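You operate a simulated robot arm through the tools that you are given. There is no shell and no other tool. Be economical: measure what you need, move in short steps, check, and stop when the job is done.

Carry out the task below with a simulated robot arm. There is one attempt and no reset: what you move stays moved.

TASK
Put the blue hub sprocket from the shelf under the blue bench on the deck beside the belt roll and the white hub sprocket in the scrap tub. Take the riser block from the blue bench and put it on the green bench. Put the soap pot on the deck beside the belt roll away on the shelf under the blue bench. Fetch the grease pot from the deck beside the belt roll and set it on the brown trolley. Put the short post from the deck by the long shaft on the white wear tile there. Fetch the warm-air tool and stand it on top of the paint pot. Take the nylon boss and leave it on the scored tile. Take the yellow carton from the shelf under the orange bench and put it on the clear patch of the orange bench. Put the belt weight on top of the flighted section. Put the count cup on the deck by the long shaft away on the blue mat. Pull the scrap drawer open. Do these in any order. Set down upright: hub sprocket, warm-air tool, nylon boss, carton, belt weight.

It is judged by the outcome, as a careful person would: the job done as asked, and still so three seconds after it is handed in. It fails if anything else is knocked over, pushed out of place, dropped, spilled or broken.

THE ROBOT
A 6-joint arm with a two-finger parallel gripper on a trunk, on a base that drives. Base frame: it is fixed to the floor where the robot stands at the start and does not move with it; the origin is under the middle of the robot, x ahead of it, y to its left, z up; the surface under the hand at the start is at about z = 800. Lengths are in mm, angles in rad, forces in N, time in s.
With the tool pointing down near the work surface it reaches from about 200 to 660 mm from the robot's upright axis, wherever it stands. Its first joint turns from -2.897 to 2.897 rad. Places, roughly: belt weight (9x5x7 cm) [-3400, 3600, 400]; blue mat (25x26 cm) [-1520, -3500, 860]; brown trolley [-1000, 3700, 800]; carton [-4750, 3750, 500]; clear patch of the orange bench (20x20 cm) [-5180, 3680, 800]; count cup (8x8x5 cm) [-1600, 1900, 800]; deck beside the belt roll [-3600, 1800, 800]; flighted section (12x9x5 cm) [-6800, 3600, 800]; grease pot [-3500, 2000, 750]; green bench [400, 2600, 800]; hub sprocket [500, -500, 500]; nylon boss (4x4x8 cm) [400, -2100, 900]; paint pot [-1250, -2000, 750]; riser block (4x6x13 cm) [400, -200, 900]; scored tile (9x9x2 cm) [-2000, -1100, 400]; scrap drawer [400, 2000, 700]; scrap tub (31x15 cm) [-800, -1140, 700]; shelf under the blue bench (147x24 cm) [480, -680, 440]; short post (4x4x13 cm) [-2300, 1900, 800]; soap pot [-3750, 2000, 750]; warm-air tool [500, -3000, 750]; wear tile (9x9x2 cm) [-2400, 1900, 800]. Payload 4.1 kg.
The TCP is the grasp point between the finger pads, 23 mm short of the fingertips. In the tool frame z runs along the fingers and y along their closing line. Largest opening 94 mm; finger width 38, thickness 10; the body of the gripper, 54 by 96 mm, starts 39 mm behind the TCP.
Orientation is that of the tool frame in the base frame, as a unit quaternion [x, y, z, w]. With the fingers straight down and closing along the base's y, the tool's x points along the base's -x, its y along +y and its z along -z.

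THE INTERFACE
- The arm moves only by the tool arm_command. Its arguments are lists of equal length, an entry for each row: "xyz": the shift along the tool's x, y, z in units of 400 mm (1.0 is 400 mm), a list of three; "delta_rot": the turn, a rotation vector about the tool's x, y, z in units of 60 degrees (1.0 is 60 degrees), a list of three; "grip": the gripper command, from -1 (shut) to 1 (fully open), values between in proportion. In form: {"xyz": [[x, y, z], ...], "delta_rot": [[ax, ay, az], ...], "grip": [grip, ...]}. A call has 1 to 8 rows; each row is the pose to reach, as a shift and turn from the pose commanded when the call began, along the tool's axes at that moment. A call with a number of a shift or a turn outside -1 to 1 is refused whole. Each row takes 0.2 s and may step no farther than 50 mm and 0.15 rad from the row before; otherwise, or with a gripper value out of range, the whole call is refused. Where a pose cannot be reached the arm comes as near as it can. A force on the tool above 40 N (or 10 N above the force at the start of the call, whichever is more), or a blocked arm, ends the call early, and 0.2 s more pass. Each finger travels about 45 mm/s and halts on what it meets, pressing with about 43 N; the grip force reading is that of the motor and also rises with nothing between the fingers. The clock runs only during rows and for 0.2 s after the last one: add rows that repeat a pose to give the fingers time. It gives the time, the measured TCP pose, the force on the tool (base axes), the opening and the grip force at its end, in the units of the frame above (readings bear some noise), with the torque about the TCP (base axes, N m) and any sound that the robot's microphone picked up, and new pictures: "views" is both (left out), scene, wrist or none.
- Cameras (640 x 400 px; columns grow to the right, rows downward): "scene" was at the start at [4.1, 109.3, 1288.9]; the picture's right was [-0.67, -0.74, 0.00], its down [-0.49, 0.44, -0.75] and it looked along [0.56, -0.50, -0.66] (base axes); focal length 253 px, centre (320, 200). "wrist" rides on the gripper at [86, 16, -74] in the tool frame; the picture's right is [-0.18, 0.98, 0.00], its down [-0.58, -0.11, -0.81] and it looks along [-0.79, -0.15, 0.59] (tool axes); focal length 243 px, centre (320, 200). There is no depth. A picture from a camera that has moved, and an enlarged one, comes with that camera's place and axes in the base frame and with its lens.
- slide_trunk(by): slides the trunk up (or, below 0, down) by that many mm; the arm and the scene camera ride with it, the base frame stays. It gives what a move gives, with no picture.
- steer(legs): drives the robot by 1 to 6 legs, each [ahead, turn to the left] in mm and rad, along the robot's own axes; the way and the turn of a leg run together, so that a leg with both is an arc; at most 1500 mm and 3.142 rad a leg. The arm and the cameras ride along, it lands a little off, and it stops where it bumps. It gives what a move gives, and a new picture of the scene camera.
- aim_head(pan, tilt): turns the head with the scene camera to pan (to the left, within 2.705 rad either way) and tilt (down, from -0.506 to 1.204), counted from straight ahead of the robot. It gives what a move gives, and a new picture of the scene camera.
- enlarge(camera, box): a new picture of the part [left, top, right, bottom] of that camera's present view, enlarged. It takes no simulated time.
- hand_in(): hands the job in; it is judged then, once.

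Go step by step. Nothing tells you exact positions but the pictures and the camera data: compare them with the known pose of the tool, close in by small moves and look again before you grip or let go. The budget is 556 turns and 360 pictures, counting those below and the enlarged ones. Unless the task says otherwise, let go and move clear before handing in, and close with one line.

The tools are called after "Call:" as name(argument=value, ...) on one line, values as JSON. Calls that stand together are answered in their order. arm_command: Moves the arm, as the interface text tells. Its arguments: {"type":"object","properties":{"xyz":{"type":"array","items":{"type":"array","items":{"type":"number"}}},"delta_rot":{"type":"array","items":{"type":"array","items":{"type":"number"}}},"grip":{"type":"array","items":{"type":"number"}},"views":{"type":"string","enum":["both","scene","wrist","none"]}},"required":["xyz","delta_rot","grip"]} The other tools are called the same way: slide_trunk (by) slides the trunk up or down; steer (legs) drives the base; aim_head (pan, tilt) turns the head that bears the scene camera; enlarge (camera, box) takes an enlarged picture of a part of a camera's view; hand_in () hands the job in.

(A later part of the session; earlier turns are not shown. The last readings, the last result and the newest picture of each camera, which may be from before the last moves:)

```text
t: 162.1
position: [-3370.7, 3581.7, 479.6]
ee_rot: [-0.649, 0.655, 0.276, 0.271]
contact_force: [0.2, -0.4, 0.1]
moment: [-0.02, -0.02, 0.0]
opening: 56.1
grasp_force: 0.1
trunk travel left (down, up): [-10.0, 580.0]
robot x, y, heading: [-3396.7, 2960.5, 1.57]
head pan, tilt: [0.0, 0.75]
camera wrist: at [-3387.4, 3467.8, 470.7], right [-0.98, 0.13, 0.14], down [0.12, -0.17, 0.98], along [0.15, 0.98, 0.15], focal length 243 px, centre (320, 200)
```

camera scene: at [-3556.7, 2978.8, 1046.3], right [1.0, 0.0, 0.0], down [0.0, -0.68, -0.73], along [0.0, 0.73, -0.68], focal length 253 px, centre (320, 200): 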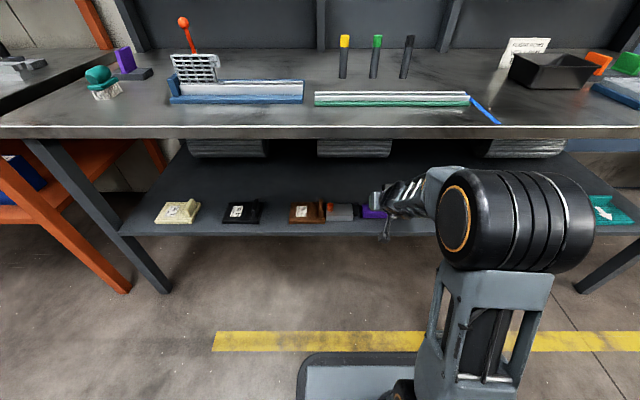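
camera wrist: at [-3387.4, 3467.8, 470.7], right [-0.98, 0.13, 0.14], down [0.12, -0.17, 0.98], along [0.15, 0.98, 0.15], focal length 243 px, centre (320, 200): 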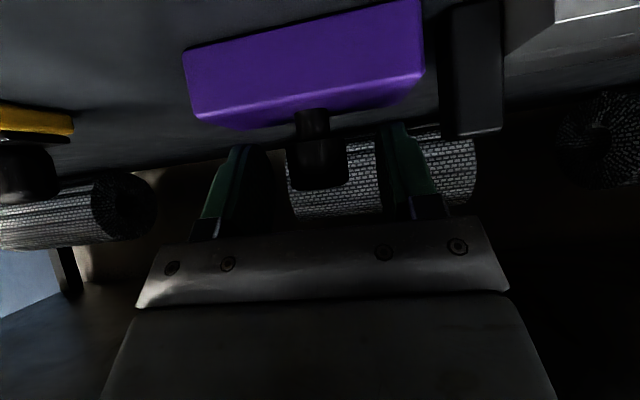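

Call:
arm_command(xyz=[[0, 0, 0], [0, 0, 0], [0, 0, 0], [0, 0, 0]], delta_rot=[[0, 0, 0], [0, 0, 0], [0, 0, 0], [0, 0, 0]], grip=[-1, -1, -1, -1], views="wrist")

```text
t: 163.1
position: [-3370.4, 3580.6, 480.8]
ee_rot: [-0.65, 0.654, 0.276, 0.271]
contact_force: [1.1, 1.4, 0.5]
moment: [0.05, -0.34, 0.06]
opening: 27.7
grasp_force: 43.2
trunk travel left (down, up): [-10.0, 580.0]
robot x, y, heading: [-3393.9, 2954.6, 1.571]
head pan, tilt: [0.0, 0.75]
camera wrist: at [-3387.4, 3467.6, 470.7], right [-0.98, 0.13, 0.14], down [0.12, -0.17, 0.98], along [0.15, 0.98, 0.15], focal length 243 px, centre (320, 200)
```

wrist: 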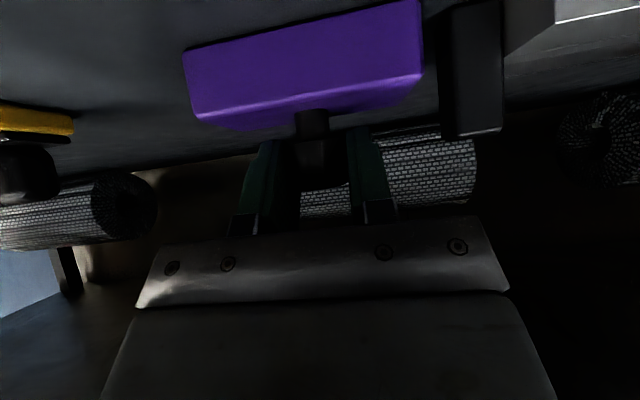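

Call:
arm_command(xyz=[[-0.035, 0, -0.035], [-0.07, 0, -0.07], [-0.09, 0, -0.09]], delta_rot=[[0, 0, 0], [0, 0, 0], [0, 0, 0]], grip=[-1, -1, -1], views="wrist")

```text
t: 163.9
position: [-3372.5, 3582.4, 517.6]
ee_rot: [-0.65, 0.654, 0.279, 0.269]
contact_force: [0.3, 0.1, -7.7]
moment: [0.0, 0.06, 0.03]
opening: 27.5
grasp_force: 43.1
out of reach, approached as far as the arm can: row 2, 3
trunk travel left (down, up): [-10.0, 580.0]
robot x, y, heading: [-3391.2, 2954.0, 1.576]
head pan, tilt: [0.0, 0.75]
camera wrist: at [-3388.1, 3467.7, 508.7], right [-0.98, 0.13, 0.15], down [0.12, -0.17, 0.98], along [0.15, 0.98, 0.15], focal length 243 px, centre (320, 200)
```

wrist: 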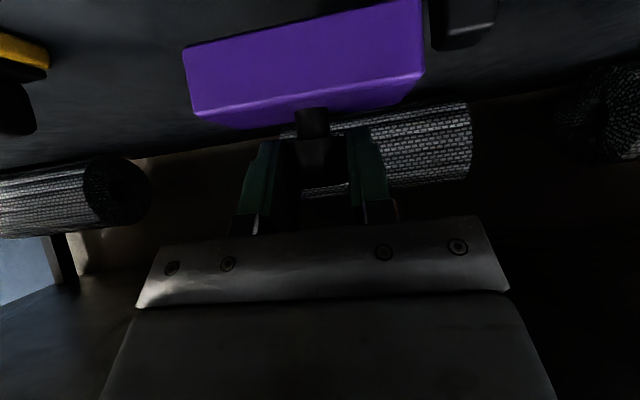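

Call:
steer(legs=[[-250, 0]])

Call:
slide_trunk(by=330)

```text
t: 165.7
position: [-3370.5, 3331.0, 518.5]
ee_rot: [-0.649, 0.654, 0.279, 0.27]
contact_force: [0.6, 0.1, -7.8]
moment: [-0.02, -0.08, -0.05]
opening: 27.6
grasp_force: 42.4
trunk travel left (down, up): [-10.0, 580.0]
robot x, y, heading: [-3390.3, 2705.2, 1.57]
head pan, tilt: [0.0, 0.75]
camera scene: at [-3556.8, 2728.6, 1046.3], right [1.0, 0.0, 0.0], down [0.0, -0.68, -0.73], along [0.0, 0.73, -0.68], focal length 253 px, centre (320, 200)
```

scene: 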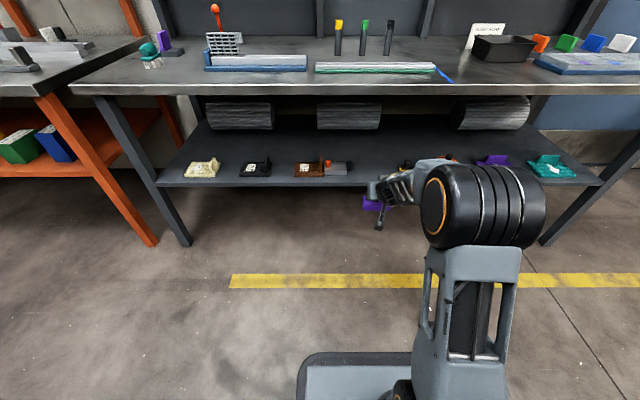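

```text
t: 169.0
position: [-3372.0, 3330.6, 849.0]
ee_rot: [-0.649, 0.655, 0.279, 0.27]
contact_force: [-0.3, 0.4, -8.1]
moment: [-0.01, 0.07, 0.03]
opening: 27.4
grasp_force: 43.1
trunk travel left (down, up): [-340.0, 250.0]
robot x, y, heading: [-3392.6, 2704.1, 1.566]
head pan, tilt: [0.0, 0.75]
```

Call:
arm_command(xyz=[[0.04, 0, -0.09], [0.08, 0, -0.18], [0.12, 0, -0.27], [0.16, 0, -0.37]], delta_rot=[[0, 0, 0], [0, 0, 0], [0, 0, 0], [0, 0, 0]], grip=[-1, -1, -1, -1], views="none")

Call:
steer(legs=[[0, 1.571], [1200, 0]])

Call:
aim_head(pan=-0.5, tilt=0.45)

```text
t: 170.0
position: [-3369.9, 3180.6, 906.4]
ee_rot: [-0.649, 0.654, 0.279, 0.269]
contact_force: [-0.9, 0.5, -8.2]
moment: [0.0, 0.04, 0.04]
opening: 27.5
grasp_force: 42.8
trunk travel left (down, up): [-340.0, 250.0]
robot x, y, heading: [-3392.8, 2701.8, 1.57]
head pan, tilt: [0.0, 0.75]
```

```text
t: 179.8
position: [-5045.9, 2708.4, 904.8]
ee_rot: [0.922, 0.003, -0.388, 0.009]
contact_force: [0.0, 0.3, -6.8]
moment: [0.01, -0.01, 0.01]
opening: 27.7
grasp_force: 43.0
trunk travel left (down, up): [-340.0, 250.0]
robot x, y, heading: [-4569.5, 2693.3, -3.131]
head pan, tilt: [0.0, 0.75]
camera scene: at [-4590.7, 2525.7, 1376.3], right [-0.01, 1.0, 0.0], down [0.68, 0.01, -0.73], along [-0.73, -0.01, -0.68], focal length 253 px, centre (320, 200)
```

scene: 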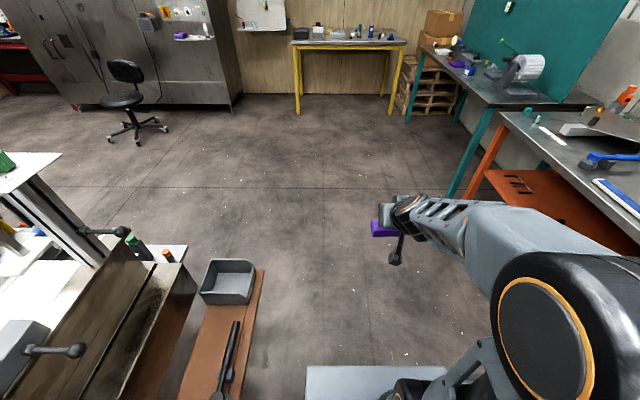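

```text
t: 180.8
position: [-5045.3, 2708.7, 906.5]
ee_rot: [0.922, 0.003, -0.388, 0.01]
contact_force: [0.6, -0.7, -6.5]
moment: [-0.02, -0.01, 0.01]
opening: 27.5
grasp_force: 42.6
trunk travel left (down, up): [-340.0, 250.0]
robot x, y, heading: [-4569.8, 2692.9, -3.134]
head pan, tilt: [-0.499, 0.45]
camera scene: at [-4589.1, 2569.6, 1402.7], right [0.47, 0.88, 0.0], down [0.39, -0.2, -0.9], along [-0.8, 0.42, -0.44], focal length 253 px, centre (320, 200)
```

scene: 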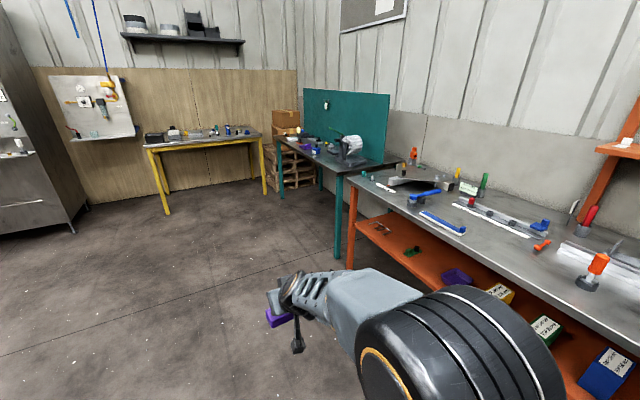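

Call:
steer(legs=[[1100, 0], [1080, 0], [0, -1.58]])

Call:
aim_head(pan=0.0, tilt=0.55)

```text
t: 195.3
position: [-6715.2, 3142.6, 905.6]
ee_rot: [-0.651, 0.653, 0.279, 0.269]
contact_force: [-0.1, 0.1, -7.6]
moment: [-0.05, -0.04, -0.04]
opening: 27.4
grasp_force: 42.8
trunk travel left (down, up): [-340.0, 250.0]
robot x, y, heading: [-6739.6, 2671.1, 1.571]
head pan, tilt: [-0.499, 0.45]
camera scene: at [-6855.9, 2687.9, 1402.8], right [0.88, -0.48, 0.0], down [-0.21, -0.38, -0.9], along [0.43, 0.79, -0.44], focal length 253 px, centre (320, 200)
```

scene: 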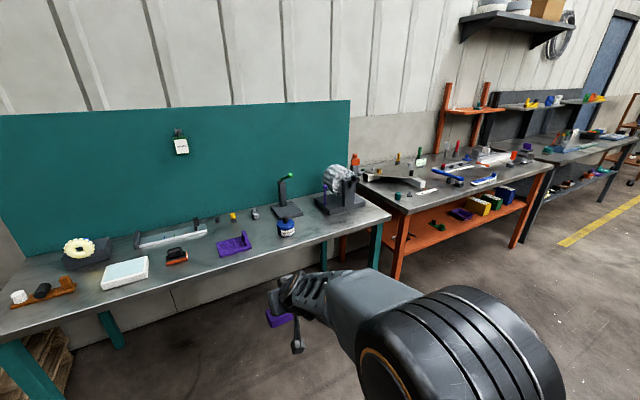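

```text
t: 196.2
position: [-6715.7, 3143.2, 906.1]
ee_rot: [-0.651, 0.653, 0.279, 0.268]
contact_force: [0.2, 0.3, -7.8]
moment: [-0.05, 0.02, -0.02]
opening: 27.2
grasp_force: 43.3
trunk travel left (down, up): [-340.0, 250.0]
robot x, y, heading: [-6734.7, 2669.2, 1.574]
head pan, tilt: [0.0, 0.55]
camera scene: at [-6899.8, 2696.9, 1393.7], right [1.0, 0.0, 0.0], down [0.0, -0.52, -0.85], along [0.0, 0.85, -0.52], focal length 253 px, centre (320, 200)
```

scene: 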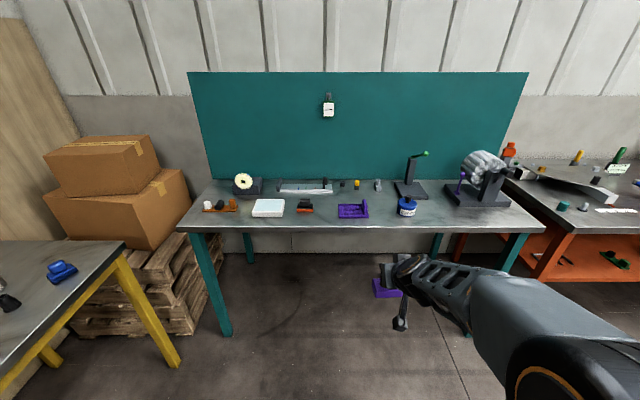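

Call:
enlarge(camera="scene", box=[290, 180, 430, 240])

```text
4.57 times, centred on (360, 210) of scene
camera zoom: at [-6899.8, 2696.9, 1393.7], right [1.0, 0.0, 0.0], down [0.0, -0.52, -0.85], along [0.0, 0.85, -0.52], focal length 1155 px, centre (137, 154)
```

zoom: 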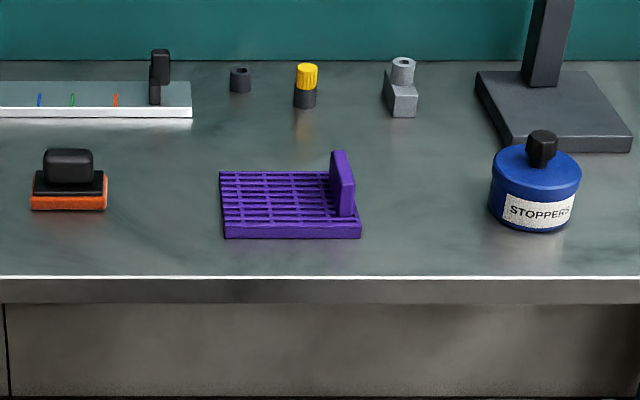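

The flighted section is the purple plate with an upright flight at about x -6821…-6701, y 3530…3617; flat area left of the flight is ~102 mm. I'll shift, raise and drive in.

Call:
arm_command(xyz=[[-0.06, 0.06, -0.06], [-0.09, 0.14, -0.09], [-0.09, 0.14, -0.09]], delta_rot=[[0, 0, 0], [0, 0, 0], [0, 0, 0]], grip=[-1, -1, -1], views="none")

Call:
steer(legs=[[330, 0]])

Call:
enlarge(camera="wrist", box=[0, 0, 640, 400])

```text
t: 197.0
position: [-6772.7, 3141.4, 960.7]
ee_rot: [-0.651, 0.653, 0.279, 0.269]
contact_force: [0.2, 0.9, -7.0]
moment: [0.0, 0.01, -0.01]
opening: 27.2
grasp_force: 42.6
trunk travel left (down, up): [-340.0, 250.0]
robot x, y, heading: [-6736.9, 2668.1, 1.574]
head pan, tilt: [0.0, 0.55]
```

```text
t: 199.2
position: [-6767.1, 3478.5, 960.2]
ee_rot: [-0.648, 0.656, 0.278, 0.27]
contact_force: [-0.1, 0.0, -7.8]
moment: [-0.05, -0.02, -0.01]
opening: 27.3
grasp_force: 42.4
trunk travel left (down, up): [-340.0, 250.0]
robot x, y, heading: [-6736.5, 2998.6, 1.566]
head pan, tilt: [0.0, 0.55]
camera scene: at [-6899.2, 3034.6, 1393.7], right [1.0, -0.01, 0.0], down [0.0, -0.52, -0.85], along [0.0, 0.85, -0.52], focal length 253 px, centre (320, 200)
```

scene: 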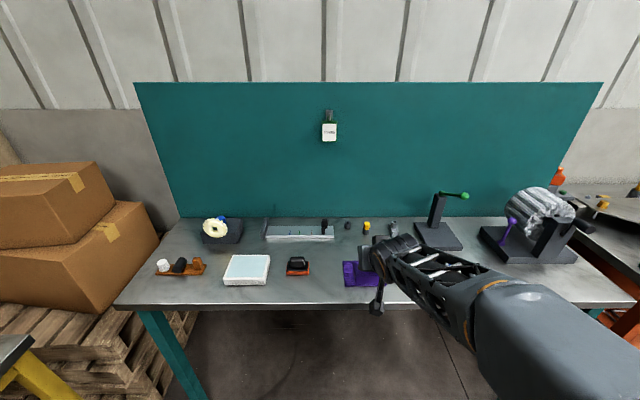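

```text
1.00 times, centred on (320, 200) of wrist (not enlarged: the box is as wide or as high as the picture)
camera zoom: at [-6783.7, 3364.9, 950.3], right [-0.98, 0.13, 0.15], down [0.12, -0.17, 0.98], along [0.16, 0.98, 0.15], focal length 243 px, centre (320, 200)
```

zoom: 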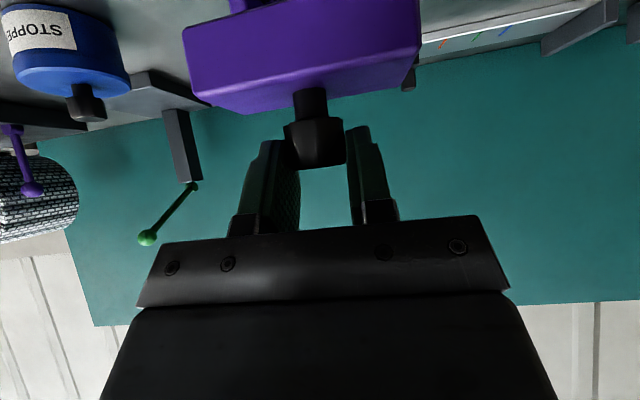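

Call:
enlarge(camera="scene", box=[320, 240, 420, 310])

```text
5.71 times, centred on (370, 275) of scene
camera zoom: at [-6899.2, 3034.6, 1393.7], right [1.0, -0.01, 0.0], down [0.0, -0.52, -0.85], along [0.0, 0.85, -0.52], focal length 1444 px, centre (34, -229)
```

zoom: 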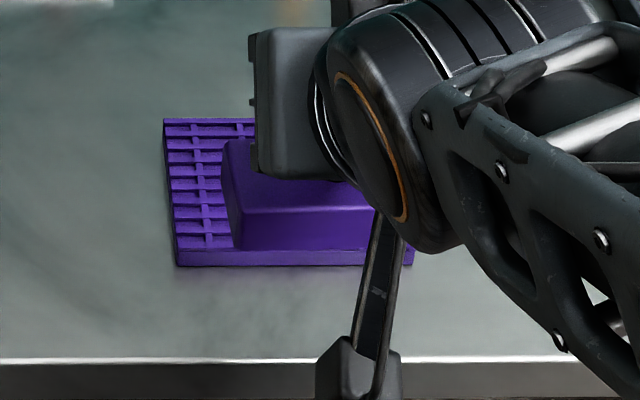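

Call:
arm_command(xyz=[[-0.08, 0.013, 0.08], [-0.1555, 0.013, 0.1555], [-0.1555, 0.013, 0.1555]], delta_rot=[[0, 0, 0], [0, 0, 0], [0, 0, 0]], grip=[-1, -1, -1], views="wrist")

Call:
enlarge(camera="scene", box=[320, 240, 420, 310])

```text
t: 200.0
position: [-6770.8, 3567.3, 959.2]
ee_rot: [-0.648, 0.656, 0.278, 0.269]
contact_force: [-0.2, -0.1, -8.4]
moment: [-0.02, 0.02, 0.0]
opening: 27.2
grasp_force: 43.1
trunk travel left (down, up): [-340.0, 250.0]
robot x, y, heading: [-6733.5, 3003.2, 1.567]
head pan, tilt: [0.0, 0.55]
camera wrist: at [-6787.1, 3453.9, 950.7], right [-0.98, 0.13, 0.15], down [0.12, -0.17, 0.98], along [0.16, 0.98, 0.15], focal length 243 px, centre (320, 200)
```

wrist: 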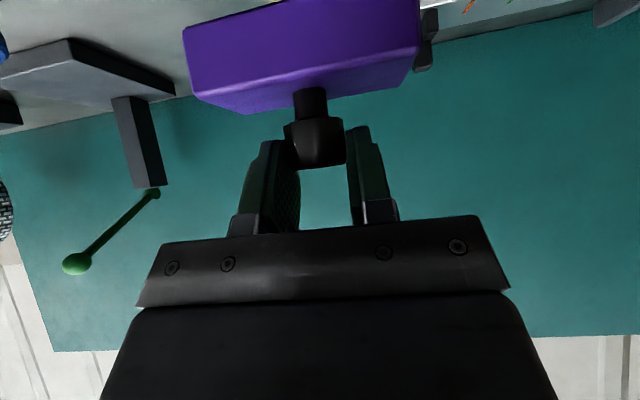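

```text
5.71 times, centred on (370, 275) of scene
camera zoom: at [-6899.2, 3035.2, 1393.7], right [1.0, -0.01, 0.0], down [0.0, -0.52, -0.85], along [0.0, 0.85, -0.52], focal length 1444 px, centre (34, -229)
```

zoom: 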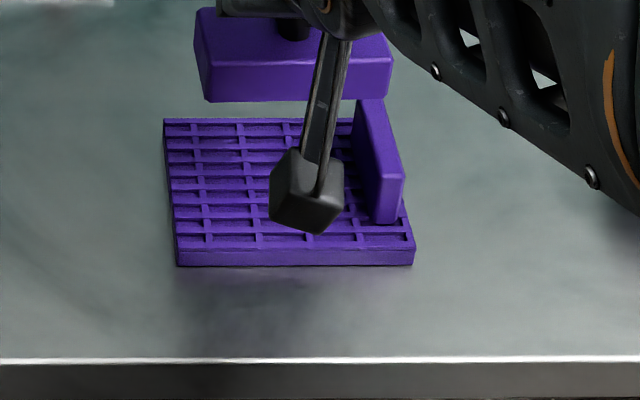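

Call:
arm_command(xyz=[[0.05, 0.014, 0.05], [0.1, 0.014, 0.1], [0.125, 0.014, 0.125]], delta_rot=[[0, 0, 0], [0, 0, 0], [0, 0, 0]], grip=[-1, -1, -1], views="none")

Call:
enlarge(camera="scene", box=[320, 240, 420, 310])

```text
t: 200.8
position: [-6777.8, 3568.1, 889.8]
ee_rot: [-0.649, 0.655, 0.278, 0.268]
contact_force: [0.2, -0.5, -6.7]
moment: [0.0, -0.01, 0.02]
opening: 27.1
grasp_force: 42.8
trunk travel left (down, up): [-340.0, 250.0]
robot x, y, heading: [-6730.0, 3004.4, 1.567]
head pan, tilt: [0.0, 0.55]
```

```text
5.71 times, centred on (370, 275) of scene
camera zoom: at [-6899.3, 3035.0, 1393.7], right [1.0, -0.01, 0.0], down [0.0, -0.52, -0.85], along [0.0, 0.85, -0.52], focal length 1444 px, centre (34, -229)
```

zoom: 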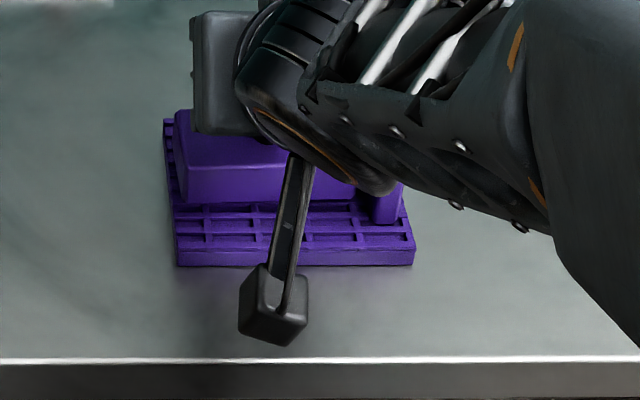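

Call:
arm_command(xyz=[[0.01, 0, 0.01], [0.016, 0, 0.016], [0.021, 0, 0.021], [0.026, 0, 0.026], [0.031, 0, 0.031]], delta_rot=[[0, 0, 0], [0, 0, 0], [0, 0, 0], [0, 0, 0], [0, 0, 0]], grip=[-1, -1, -1, -1, -1], views="none")

```text
t: 202.0
position: [-6778.6, 3569.8, 881.5]
ee_rot: [-0.647, 0.652, 0.284, 0.276]
contact_force: [0.2, -0.8, 12.3]
moment: [-0.32, -0.84, -0.11]
opening: 27.6
grasp_force: 42.8
trunk travel left (down, up): [-340.0, 250.0]
robot x, y, heading: [-6735.4, 3006.9, 1.563]
head pan, tilt: [0.0, 0.55]
stopped in row 5: the force on the tool passed its limit at 42 N (the readings are from after the stop); the commanded pose is now the measured one
```

Call:
enlarge(camera="scene", box=[320, 240, 420, 310])

Call:
enlarge(camera="wrist", box=[0, 0, 640, 400])

```text
5.71 times, centred on (370, 275) of scene
camera zoom: at [-6899.3, 3033.0, 1393.4], right [1.0, -0.01, 0.0], down [0.0, -0.52, -0.85], along [0.0, 0.85, -0.52], focal length 1444 px, centre (34, -229)
```

zoom: 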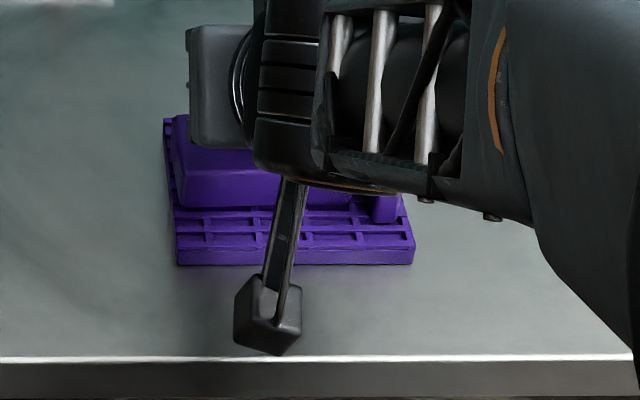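

```text
1.00 times, centred on (320, 200) of wrist (not enlarged: the box is as wide or as high as the picture)
camera zoom: at [-6795.3, 3456.5, 870.2], right [-0.98, 0.13, 0.15], down [0.12, -0.19, 0.97], along [0.15, 0.97, 0.17], focal length 243 px, centre (320, 200)
```

zoom: 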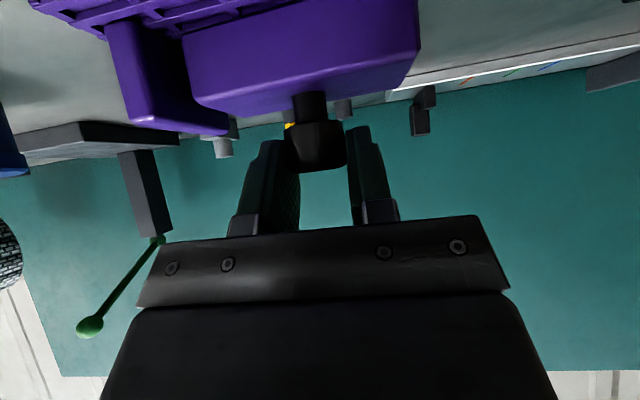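

Call:
arm_command(xyz=[[0, 0, 0], [0, 0, 0], [0, 0, 0]], delta_rot=[[0, 0, 0], [0, 0, 0], [0, 0, 0]], grip=[-0.3, 0.0, 0.2], views="wrist")

```text
t: 202.8
position: [-6778.7, 3569.9, 880.1]
ee_rot: [-0.647, 0.653, 0.283, 0.273]
contact_force: [-0.1, 0.7, -1.2]
moment: [-0.02, 0.01, -0.03]
opening: 56.3
grasp_force: 0.0
trunk travel left (down, up): [-340.0, 250.0]
robot x, y, heading: [-6734.6, 3005.8, 1.564]
head pan, tilt: [0.0, 0.55]
camera wrist: at [-6795.5, 3456.4, 868.5], right [-0.98, 0.13, 0.15], down [0.12, -0.18, 0.98], along [0.15, 0.97, 0.16], focal length 243 px, centre (320, 200)
```

wrist: 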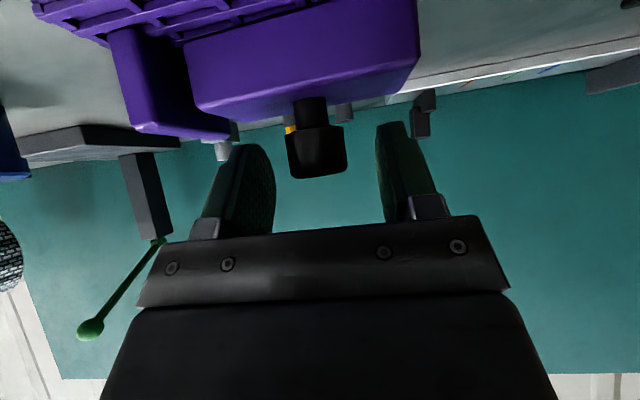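

Call:
arm_command(xyz=[[0, 0, -0.1], [0, 0, -0.2], [0, 0, -0.3]], delta_rot=[[0, 0, 0], [0, 0, 0], [0, 0, 0]], grip=[0.2, 0.2, 0.2], views="none")

Call:
steer(legs=[[-350, 0]])

Call:
enlarge(camera="scene", box=[290, 180, 430, 240])

```text
t: 203.6
position: [-6777.6, 3483.7, 962.3]
ee_rot: [-0.647, 0.653, 0.283, 0.274]
contact_force: [-0.7, -0.2, 0.7]
moment: [0.01, 0.02, 0.02]
opening: 56.3
grasp_force: 0.0
trunk travel left (down, up): [-340.0, 250.0]
robot x, y, heading: [-6733.2, 3004.3, 1.562]
head pan, tilt: [0.0, 0.55]
```

```text
t: 205.9
position: [-6777.9, 3133.4, 961.9]
ee_rot: [-0.645, 0.655, 0.282, 0.275]
contact_force: [0.1, 0.2, -0.9]
moment: [0.0, 0.03, 0.01]
opening: 56.4
grasp_force: 0.0
trunk travel left (down, up): [-340.0, 250.0]
robot x, y, heading: [-6738.1, 2655.9, 1.559]
head pan, tilt: [0.0, 0.55]
camera scene: at [-6901.8, 2684.9, 1393.7], right [1.0, -0.01, 0.0], down [-0.01, -0.52, -0.85], along [0.01, 0.85, -0.52], focal length 253 px, centre (320, 200)
```

scene: 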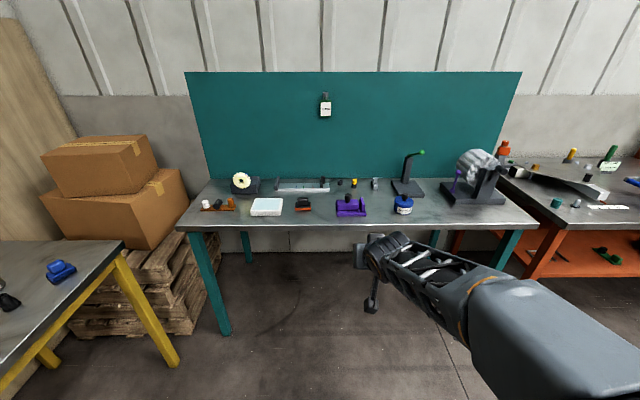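

```text
4.57 times, centred on (360, 210) of scene
camera zoom: at [-6901.8, 2684.9, 1393.7], right [1.0, -0.01, 0.0], down [-0.01, -0.52, -0.85], along [0.01, 0.85, -0.52], focal length 1155 px, centre (137, 154)
```

zoom: 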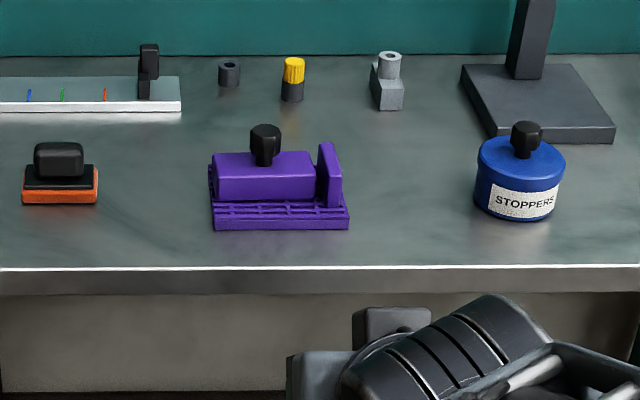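

Belt weight sits on the flighted section. Next the yellow carton on the orange bench's shelf.

Call:
steer(legs=[[0, -1.559], [1000, 0], [940, 0], [0, 1.571]])

Call:
aim_head(pan=0.0, tilt=0.75)

```text
t: 223.2
position: [-4846.7, 3115.3, 961.3]
ee_rot: [-0.65, 0.651, 0.283, 0.272]
contact_force: [-0.2, 0.0, 0.6]
moment: [0.0, 0.01, -0.01]
opening: 56.4
grasp_force: 0.1
trunk travel left (down, up): [-340.0, 250.0]
robot x, y, heading: [-4801.4, 2634.8, 1.577]
head pan, tilt: [0.0, 0.55]
camera scene: at [-4965.7, 2665.8, 1393.7], right [1.0, 0.0, 0.0], down [0.0, -0.52, -0.85], along [0.0, 0.85, -0.52], focal length 253 px, centre (320, 200)
```

scene: 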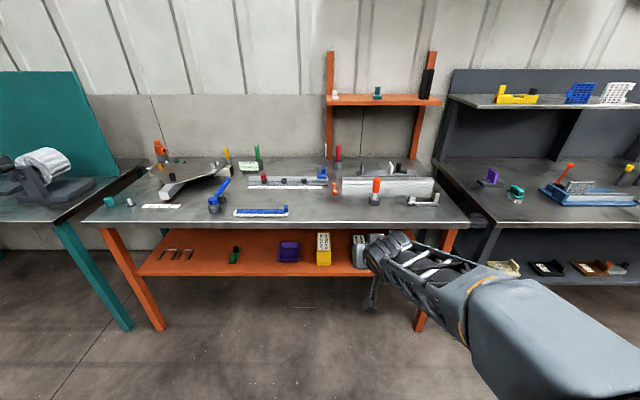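

```text
t: 224.0
position: [-4848.0, 3116.4, 961.4]
ee_rot: [-0.65, 0.65, 0.284, 0.272]
contact_force: [-0.2, -0.2, 0.2]
moment: [0.01, 0.03, -0.02]
opening: 56.6
grasp_force: 0.1
trunk travel left (down, up): [-340.0, 250.0]
robot x, y, heading: [-4800.8, 2641.2, 1.576]
head pan, tilt: [0.0, 0.75]
camera scene: at [-4965.6, 2658.9, 1376.4], right [1.0, 0.0, 0.0], down [0.0, -0.68, -0.73], along [0.0, 0.73, -0.68], focal length 253 px, centre (320, 200)
```

scene: 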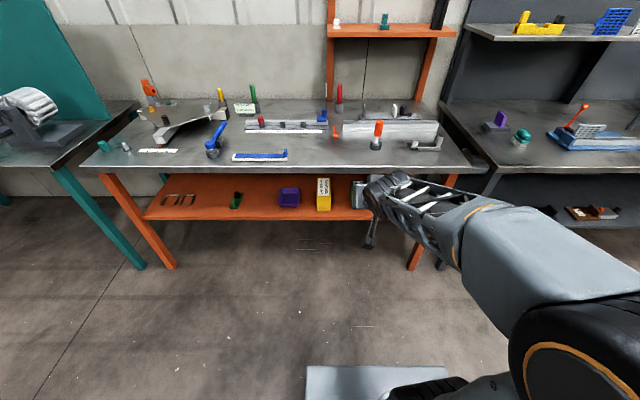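

Call:
enlarge(camera="scene", box=[270, 160, 390, 230])

Call:
enlarge(camera="scene", box=[100, 90, 340, 180])

```text
5.33 times, centred on (330, 195) of scene
camera zoom: at [-4965.6, 2658.9, 1376.4], right [1.0, 0.0, 0.0], down [0.0, -0.68, -0.73], along [0.0, 0.73, -0.68], focal length 1348 px, centre (267, 227)
```

zoom: 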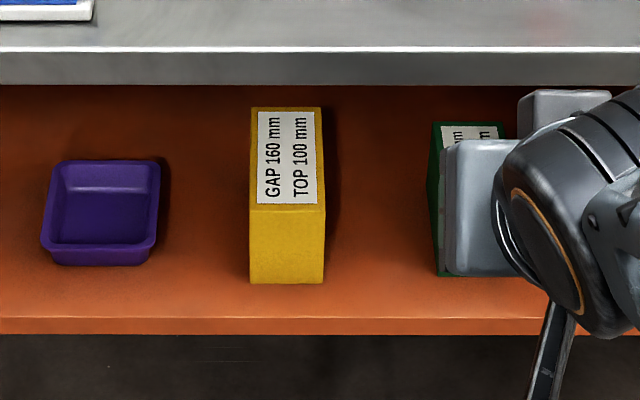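

```text
2.67 times, centred on (220, 135) of scene
camera zoom: at [-4965.6, 2658.9, 1376.4], right [1.0, 0.0, 0.0], down [0.0, -0.68, -0.73], along [0.0, 0.73, -0.68], focal length 674 px, centre (587, 373)
```

zoom: 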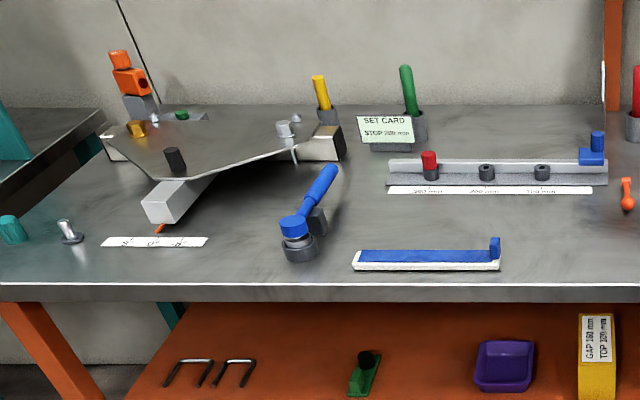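

Yellow carton stands at x≈-4947 on the lower shelf. I'll shift left to line up, then lower the arm.

Call:
steer(legs=[[0, 0.9], [150, 0], [0, -0.905]])

Call:
slide_trunk(by=-335)

Call:
arm_command(xyz=[[0.05, 0.03, 0.05], [0.1, 0.05, 0.1], [0.1, 0.05, 0.15]], delta_rot=[[0, 0, 0], [0, 0, 0], [0, 0, 0]], grip=[1, 1, 1], views="both")

```text
t: 230.0
position: [-4969.5, 3209.3, 963.7]
ee_rot: [0.652, -0.649, -0.285, -0.271]
contact_force: [-0.7, 0.3, -0.7]
moment: [0.0, 0.03, 0.02]
opening: 56.5
grasp_force: 0.1
trunk travel left (down, up): [-340.0, 250.0]
robot x, y, heading: [-4918.7, 2734.4, 1.579]
head pan, tilt: [0.0, 0.75]
camera scene: at [-5084.9, 2751.9, 1376.3], right [1.0, 0.01, 0.0], down [0.01, -0.68, -0.73], along [-0.01, 0.73, -0.68], focal length 253 px, centre (320, 200)
```

scene: 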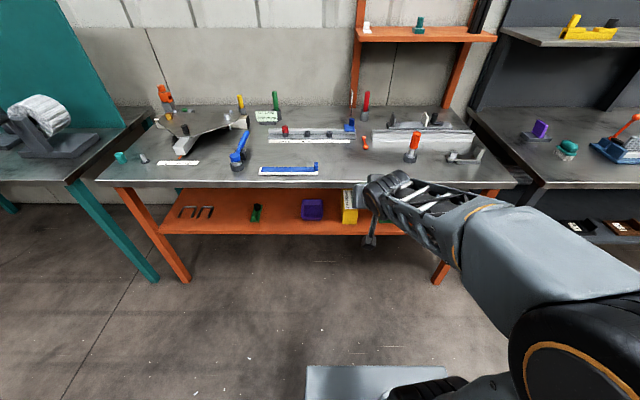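

```text
t: 233.3
position: [-4968.7, 3208.5, 626.3]
ee_rot: [0.651, -0.65, -0.284, -0.272]
contact_force: [0.3, -0.4, 0.4]
moment: [0.01, -0.03, 0.01]
opening: 56.4
grasp_force: 0.0
trunk travel left (down, up): [-5.0, 585.0]
robot x, y, heading: [-4920.1, 2730.0, 1.583]
head pan, tilt: [0.0, 0.75]
```

```text
t: 234.1
position: [-4989.3, 3224.3, 557.5]
ee_rot: [0.651, -0.649, -0.284, -0.272]
contact_force: [0.3, 0.4, -0.2]
moment: [0.01, -0.05, 0.0]
opening: 93.8
grasp_force: 0.1
trunk travel left (down, up): [-5.0, 585.0]
robot x, y, heading: [-4921.1, 2734.7, 1.577]
head pan, tilt: [0.0, 0.75]
camera scene: at [-5084.9, 2751.8, 1041.4], right [1.0, 0.01, 0.0], down [0.01, -0.68, -0.73], along [-0.01, 0.73, -0.68], focal length 253 px, centre (320, 200)
camera wrist: at [-5005.2, 3111.7, 545.8], right [-0.98, 0.12, 0.15], down [0.13, -0.18, 0.98], along [0.14, 0.98, 0.16], focal length 243 px, centre (320, 200)
```

scene: 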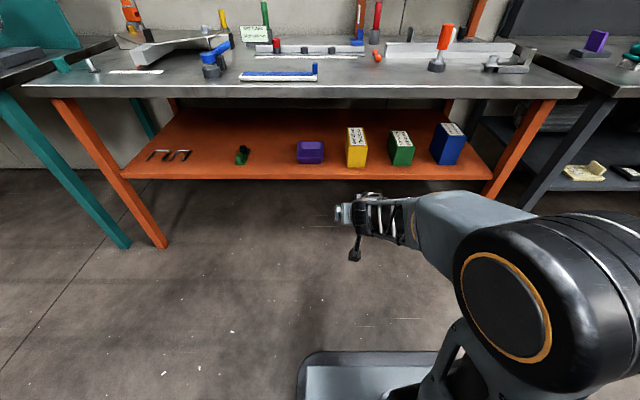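
wrist: 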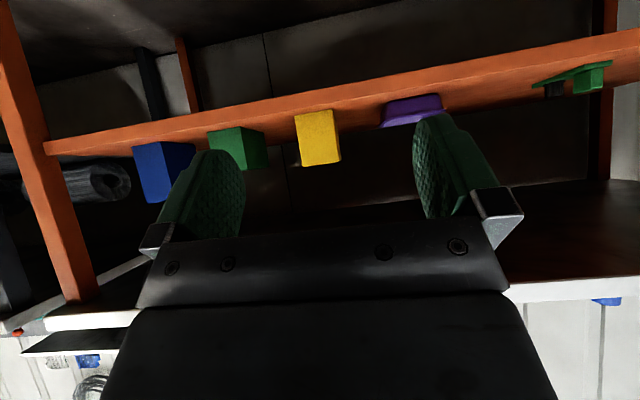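

Call:
enlarge(camera="scene", box=[280, 100, 420, 190])

Call:
enlarge(camera="wrist", box=[200, 70, 440, 190])

```text
4.44 times, centred on (350, 145) of scene
camera zoom: at [-5084.9, 2751.8, 1041.4], right [1.0, 0.01, 0.0], down [0.01, -0.68, -0.73], along [-0.01, 0.73, -0.68], focal length 1123 px, centre (187, 444)
```

zoom: 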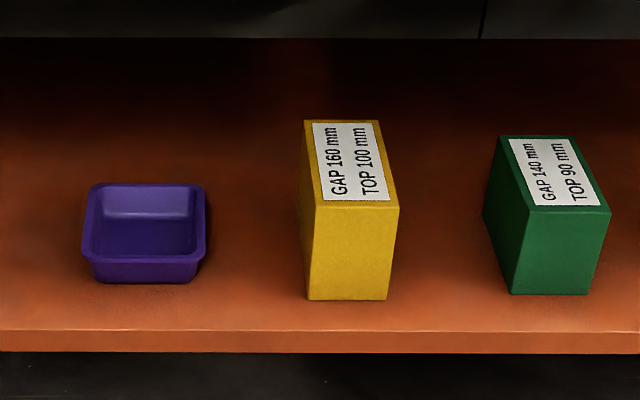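

```text
2.67 times, centred on (320, 130) of wrist
camera zoom: at [-5005.2, 3111.7, 545.8], right [-0.98, 0.12, 0.15], down [0.13, -0.18, 0.98], along [0.14, 0.98, 0.16], focal length 647 px, centre (320, 387)
```

zoom: 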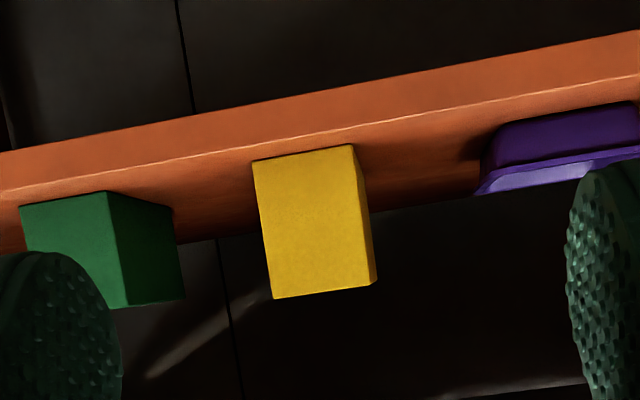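

Carton: centre x≈-4954, front face y≈3557, z 463–555. I'll align and drive in to a pre-grasp point.

Call:
arm_command(xyz=[[-0.053, -0.0875, -0.053], [-0.053, -0.0875, -0.053]], delta_rot=[[0, 0, 0], [0, 0, 0]], grip=[1, 1], views="none")

Call:
steer(legs=[[297, 0]])

Call:
enlarge(camera="wrist", box=[0, 0, 640, 400])

```text
t: 234.7
position: [-4955.2, 3223.6, 586.9]
ee_rot: [0.651, -0.65, -0.284, -0.272]
contact_force: [0.8, -0.7, -0.2]
moment: [0.01, -0.02, -0.02]
opening: 93.9
grasp_force: 0.1
trunk travel left (down, up): [-5.0, 585.0]
robot x, y, heading: [-4919.8, 2730.3, 1.573]
head pan, tilt: [0.0, 0.75]
```

```text
t: 236.7
position: [-4958.7, 3515.8, 587.3]
ee_rot: [0.651, -0.649, -0.285, -0.272]
contact_force: [0.0, 0.5, -0.4]
moment: [0.02, -0.02, -0.06]
opening: 94.0
grasp_force: 0.0
trunk travel left (down, up): [-5.0, 585.0]
robot x, y, heading: [-4925.8, 3022.6, 1.576]
head pan, tilt: [0.0, 0.75]
camera scene: at [-5087.4, 3044.2, 1041.3], right [1.0, 0.01, 0.0], down [0.01, -0.68, -0.73], along [-0.01, 0.73, -0.68], focal length 253 px, centre (320, 200)
```

scene: 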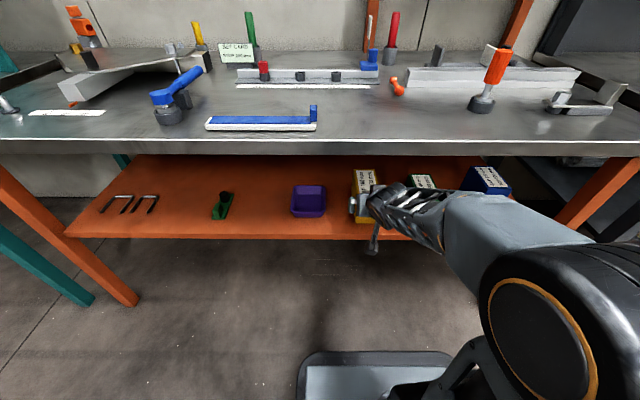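

```text
1.00 times, centred on (320, 200) of wrist (not enlarged: the box is as wide or as high as the picture)
camera zoom: at [-4974.1, 3402.2, 575.8], right [-0.98, 0.12, 0.15], down [0.13, -0.18, 0.98], along [0.14, 0.98, 0.16], focal length 243 px, centre (320, 200)
```

zoom: 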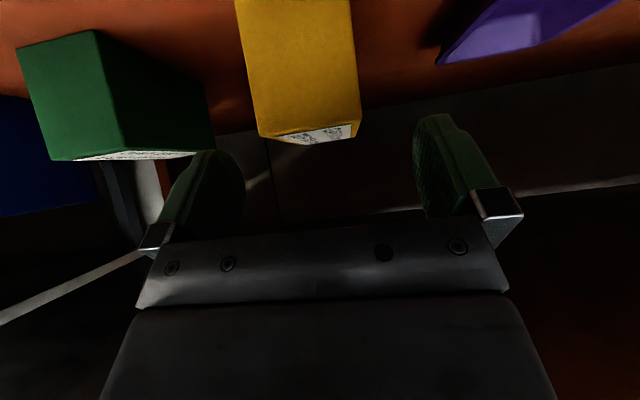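

Call:
arm_command(xyz=[[-0.006, -0.016, 0.08], [-0.012, -0.016, 0.15], [-0.018, -0.016, 0.2157], [-0.018, -0.016, 0.2157]], delta_rot=[[0, 0, 0], [0, 0, 0], [0, 0, 0], [0, 0, 0]], grip=[1, 1, 1, 1], views="wrist")

```text
t: 237.7
position: [-4953.6, 3583.5, 531.4]
ee_rot: [0.652, -0.649, -0.284, -0.271]
contact_force: [0.7, 0.1, 0.1]
moment: [-0.01, 0.0, 0.01]
opening: 94.1
grasp_force: 0.1
trunk travel left (down, up): [-5.0, 585.0]
robot x, y, heading: [-4921.1, 3023.3, 1.581]
head pan, tilt: [0.0, 0.75]
camera wrist: at [-4969.3, 3470.5, 521.1], right [-0.98, 0.12, 0.15], down [0.13, -0.18, 0.98], along [0.14, 0.98, 0.16], focal length 243 px, centre (320, 200)
```

wrist: 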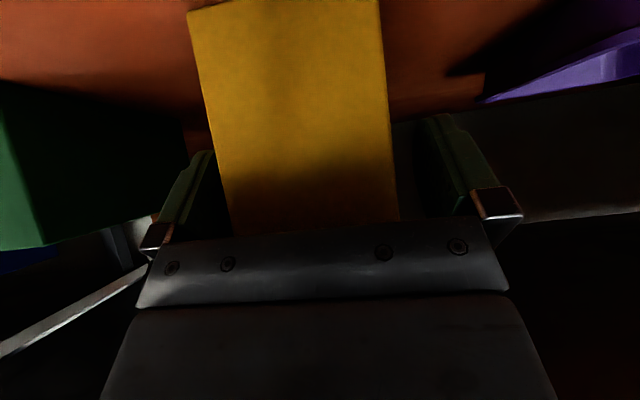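

Straddling the carton. Close the gripper.

Call:
arm_command(xyz=[[0, 0, 0], [0, 0, 0], [0, 0, 0], [0, 0, 0]], delta_rot=[[0, 0, 0], [0, 0, 0], [0, 0, 0], [0, 0, 0]], grip=[-1, -1, -1, -1], views="none")

Call:
arm_command(xyz=[[-0.018, 0, -0.018], [-0.036, 0, -0.036], [-0.05, 0, -0.05]], delta_rot=[[0, 0, 0], [0, 0, 0], [0, 0, 0]], grip=[-1, -1, -1], views="wrist")

```text
t: 238.7
position: [-4955.0, 3584.4, 532.7]
ee_rot: [0.652, -0.649, -0.284, -0.271]
contact_force: [-0.8, 0.5, 0.5]
moment: [0.17, -0.03, -0.01]
opening: 69.7
grasp_force: 25.2
trunk travel left (down, up): [-5.0, 585.0]
robot x, y, heading: [-4922.2, 3023.7, 1.576]
head pan, tilt: [0.0, 0.75]
```

```text
t: 239.5
position: [-4953.0, 3582.7, 552.0]
ee_rot: [0.65, -0.65, -0.282, -0.274]
contact_force: [0.5, 0.7, -1.1]
moment: [-0.09, -0.01, 0.0]
opening: 69.7
grasp_force: 25.2
out of reach, approached as far as the arm can: row 1, 2, 3
trunk travel left (down, up): [-5.0, 585.0]
robot x, y, heading: [-4918.8, 3022.2, 1.58]
head pan, tilt: [0.0, 0.75]
camera wrist: at [-4968.0, 3469.5, 541.2], right [-0.98, 0.12, 0.14], down [0.12, -0.18, 0.98], along [0.14, 0.98, 0.16], focal length 243 px, centre (320, 200)
```

wrist: 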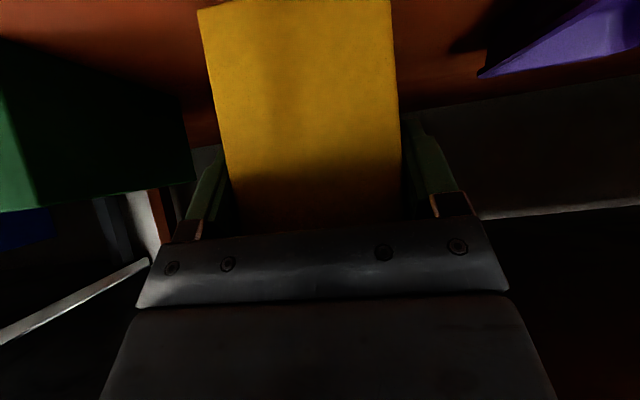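

Call:
slide_trunk(by=25)

Call:
steer(legs=[[-380, 0]])

Call:
slide_trunk(by=400)

```text
t: 240.2
position: [-4953.7, 3583.1, 577.6]
ee_rot: [0.65, -0.649, -0.283, -0.275]
contact_force: [0.9, 0.5, -0.8]
moment: [-0.04, -0.01, 0.0]
opening: 69.8
grasp_force: 25.3
trunk travel left (down, up): [-30.0, 560.0]
robot x, y, heading: [-4921.8, 3022.1, 1.575]
head pan, tilt: [0.0, 0.75]
```

```text
t: 242.6
position: [-4948.7, 3207.7, 578.1]
ee_rot: [-0.649, 0.65, 0.283, 0.274]
contact_force: [-0.1, 0.2, -1.4]
moment: [-0.06, -0.02, 0.01]
opening: 69.8
grasp_force: 25.0
trunk travel left (down, up): [-30.0, 560.0]
robot x, y, heading: [-4919.1, 2648.5, 1.579]
head pan, tilt: [0.0, 0.75]
camera scene: at [-5084.3, 2669.9, 1066.3], right [1.0, 0.01, 0.0], down [0.0, -0.68, -0.73], along [0.0, 0.73, -0.68], focal length 253 px, centre (320, 200)
```

scene: 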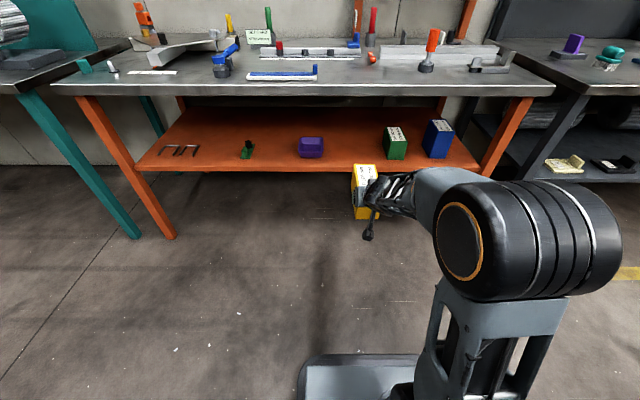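

```text
t: 246.4
position: [-4947.0, 3207.2, 977.3]
ee_rot: [-0.649, 0.651, 0.283, 0.275]
contact_force: [-0.2, 0.5, -1.0]
moment: [-0.08, -0.02, 0.03]
opening: 69.6
grasp_force: 25.0
trunk travel left (down, up): [-430.0, 160.0]
robot x, y, heading: [-4918.7, 2646.4, 1.579]
head pan, tilt: [0.0, 0.75]
```

Call:
aim_head(pan=0.1, tilt=0.75)

Call:
enlarge(camera="scene", box=[180, 90, 420, 200])

```text
t: 247.1
position: [-4948.2, 3208.9, 977.7]
ee_rot: [-0.65, 0.65, 0.283, 0.274]
contact_force: [-0.1, 1.0, -0.9]
moment: [-0.08, -0.02, 0.04]
opening: 69.5
grasp_force: 24.7
trunk travel left (down, up): [-430.0, 160.0]
robot x, y, heading: [-4915.8, 2645.5, 1.578]
head pan, tilt: [0.099, 0.75]
camera scene: at [-5092.6, 2669.5, 1466.3], right [0.99, 0.11, 0.0], down [0.07, -0.68, -0.73], along [-0.08, 0.73, -0.68], focal length 253 px, centre (320, 200)
```

scene: 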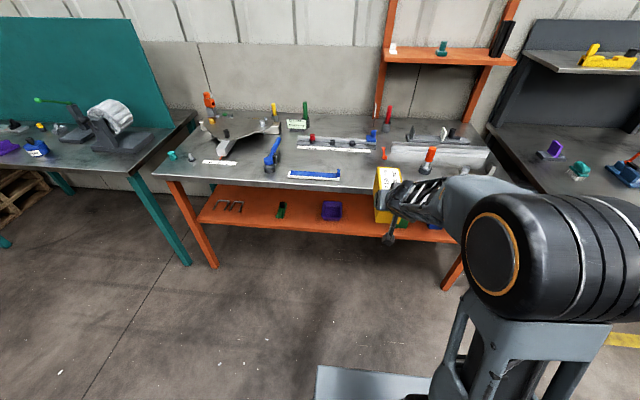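

```text
2.67 times, centred on (300, 145) of scene
camera zoom: at [-5092.6, 2669.5, 1466.3], right [0.99, 0.11, 0.0], down [0.07, -0.68, -0.73], along [-0.08, 0.73, -0.68], focal length 674 px, centre (373, 347)
```

zoom: 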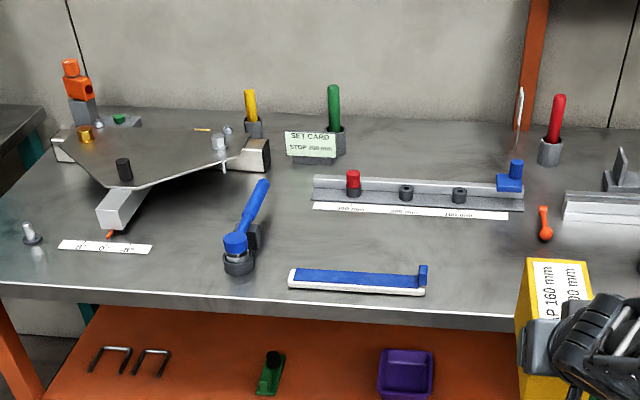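

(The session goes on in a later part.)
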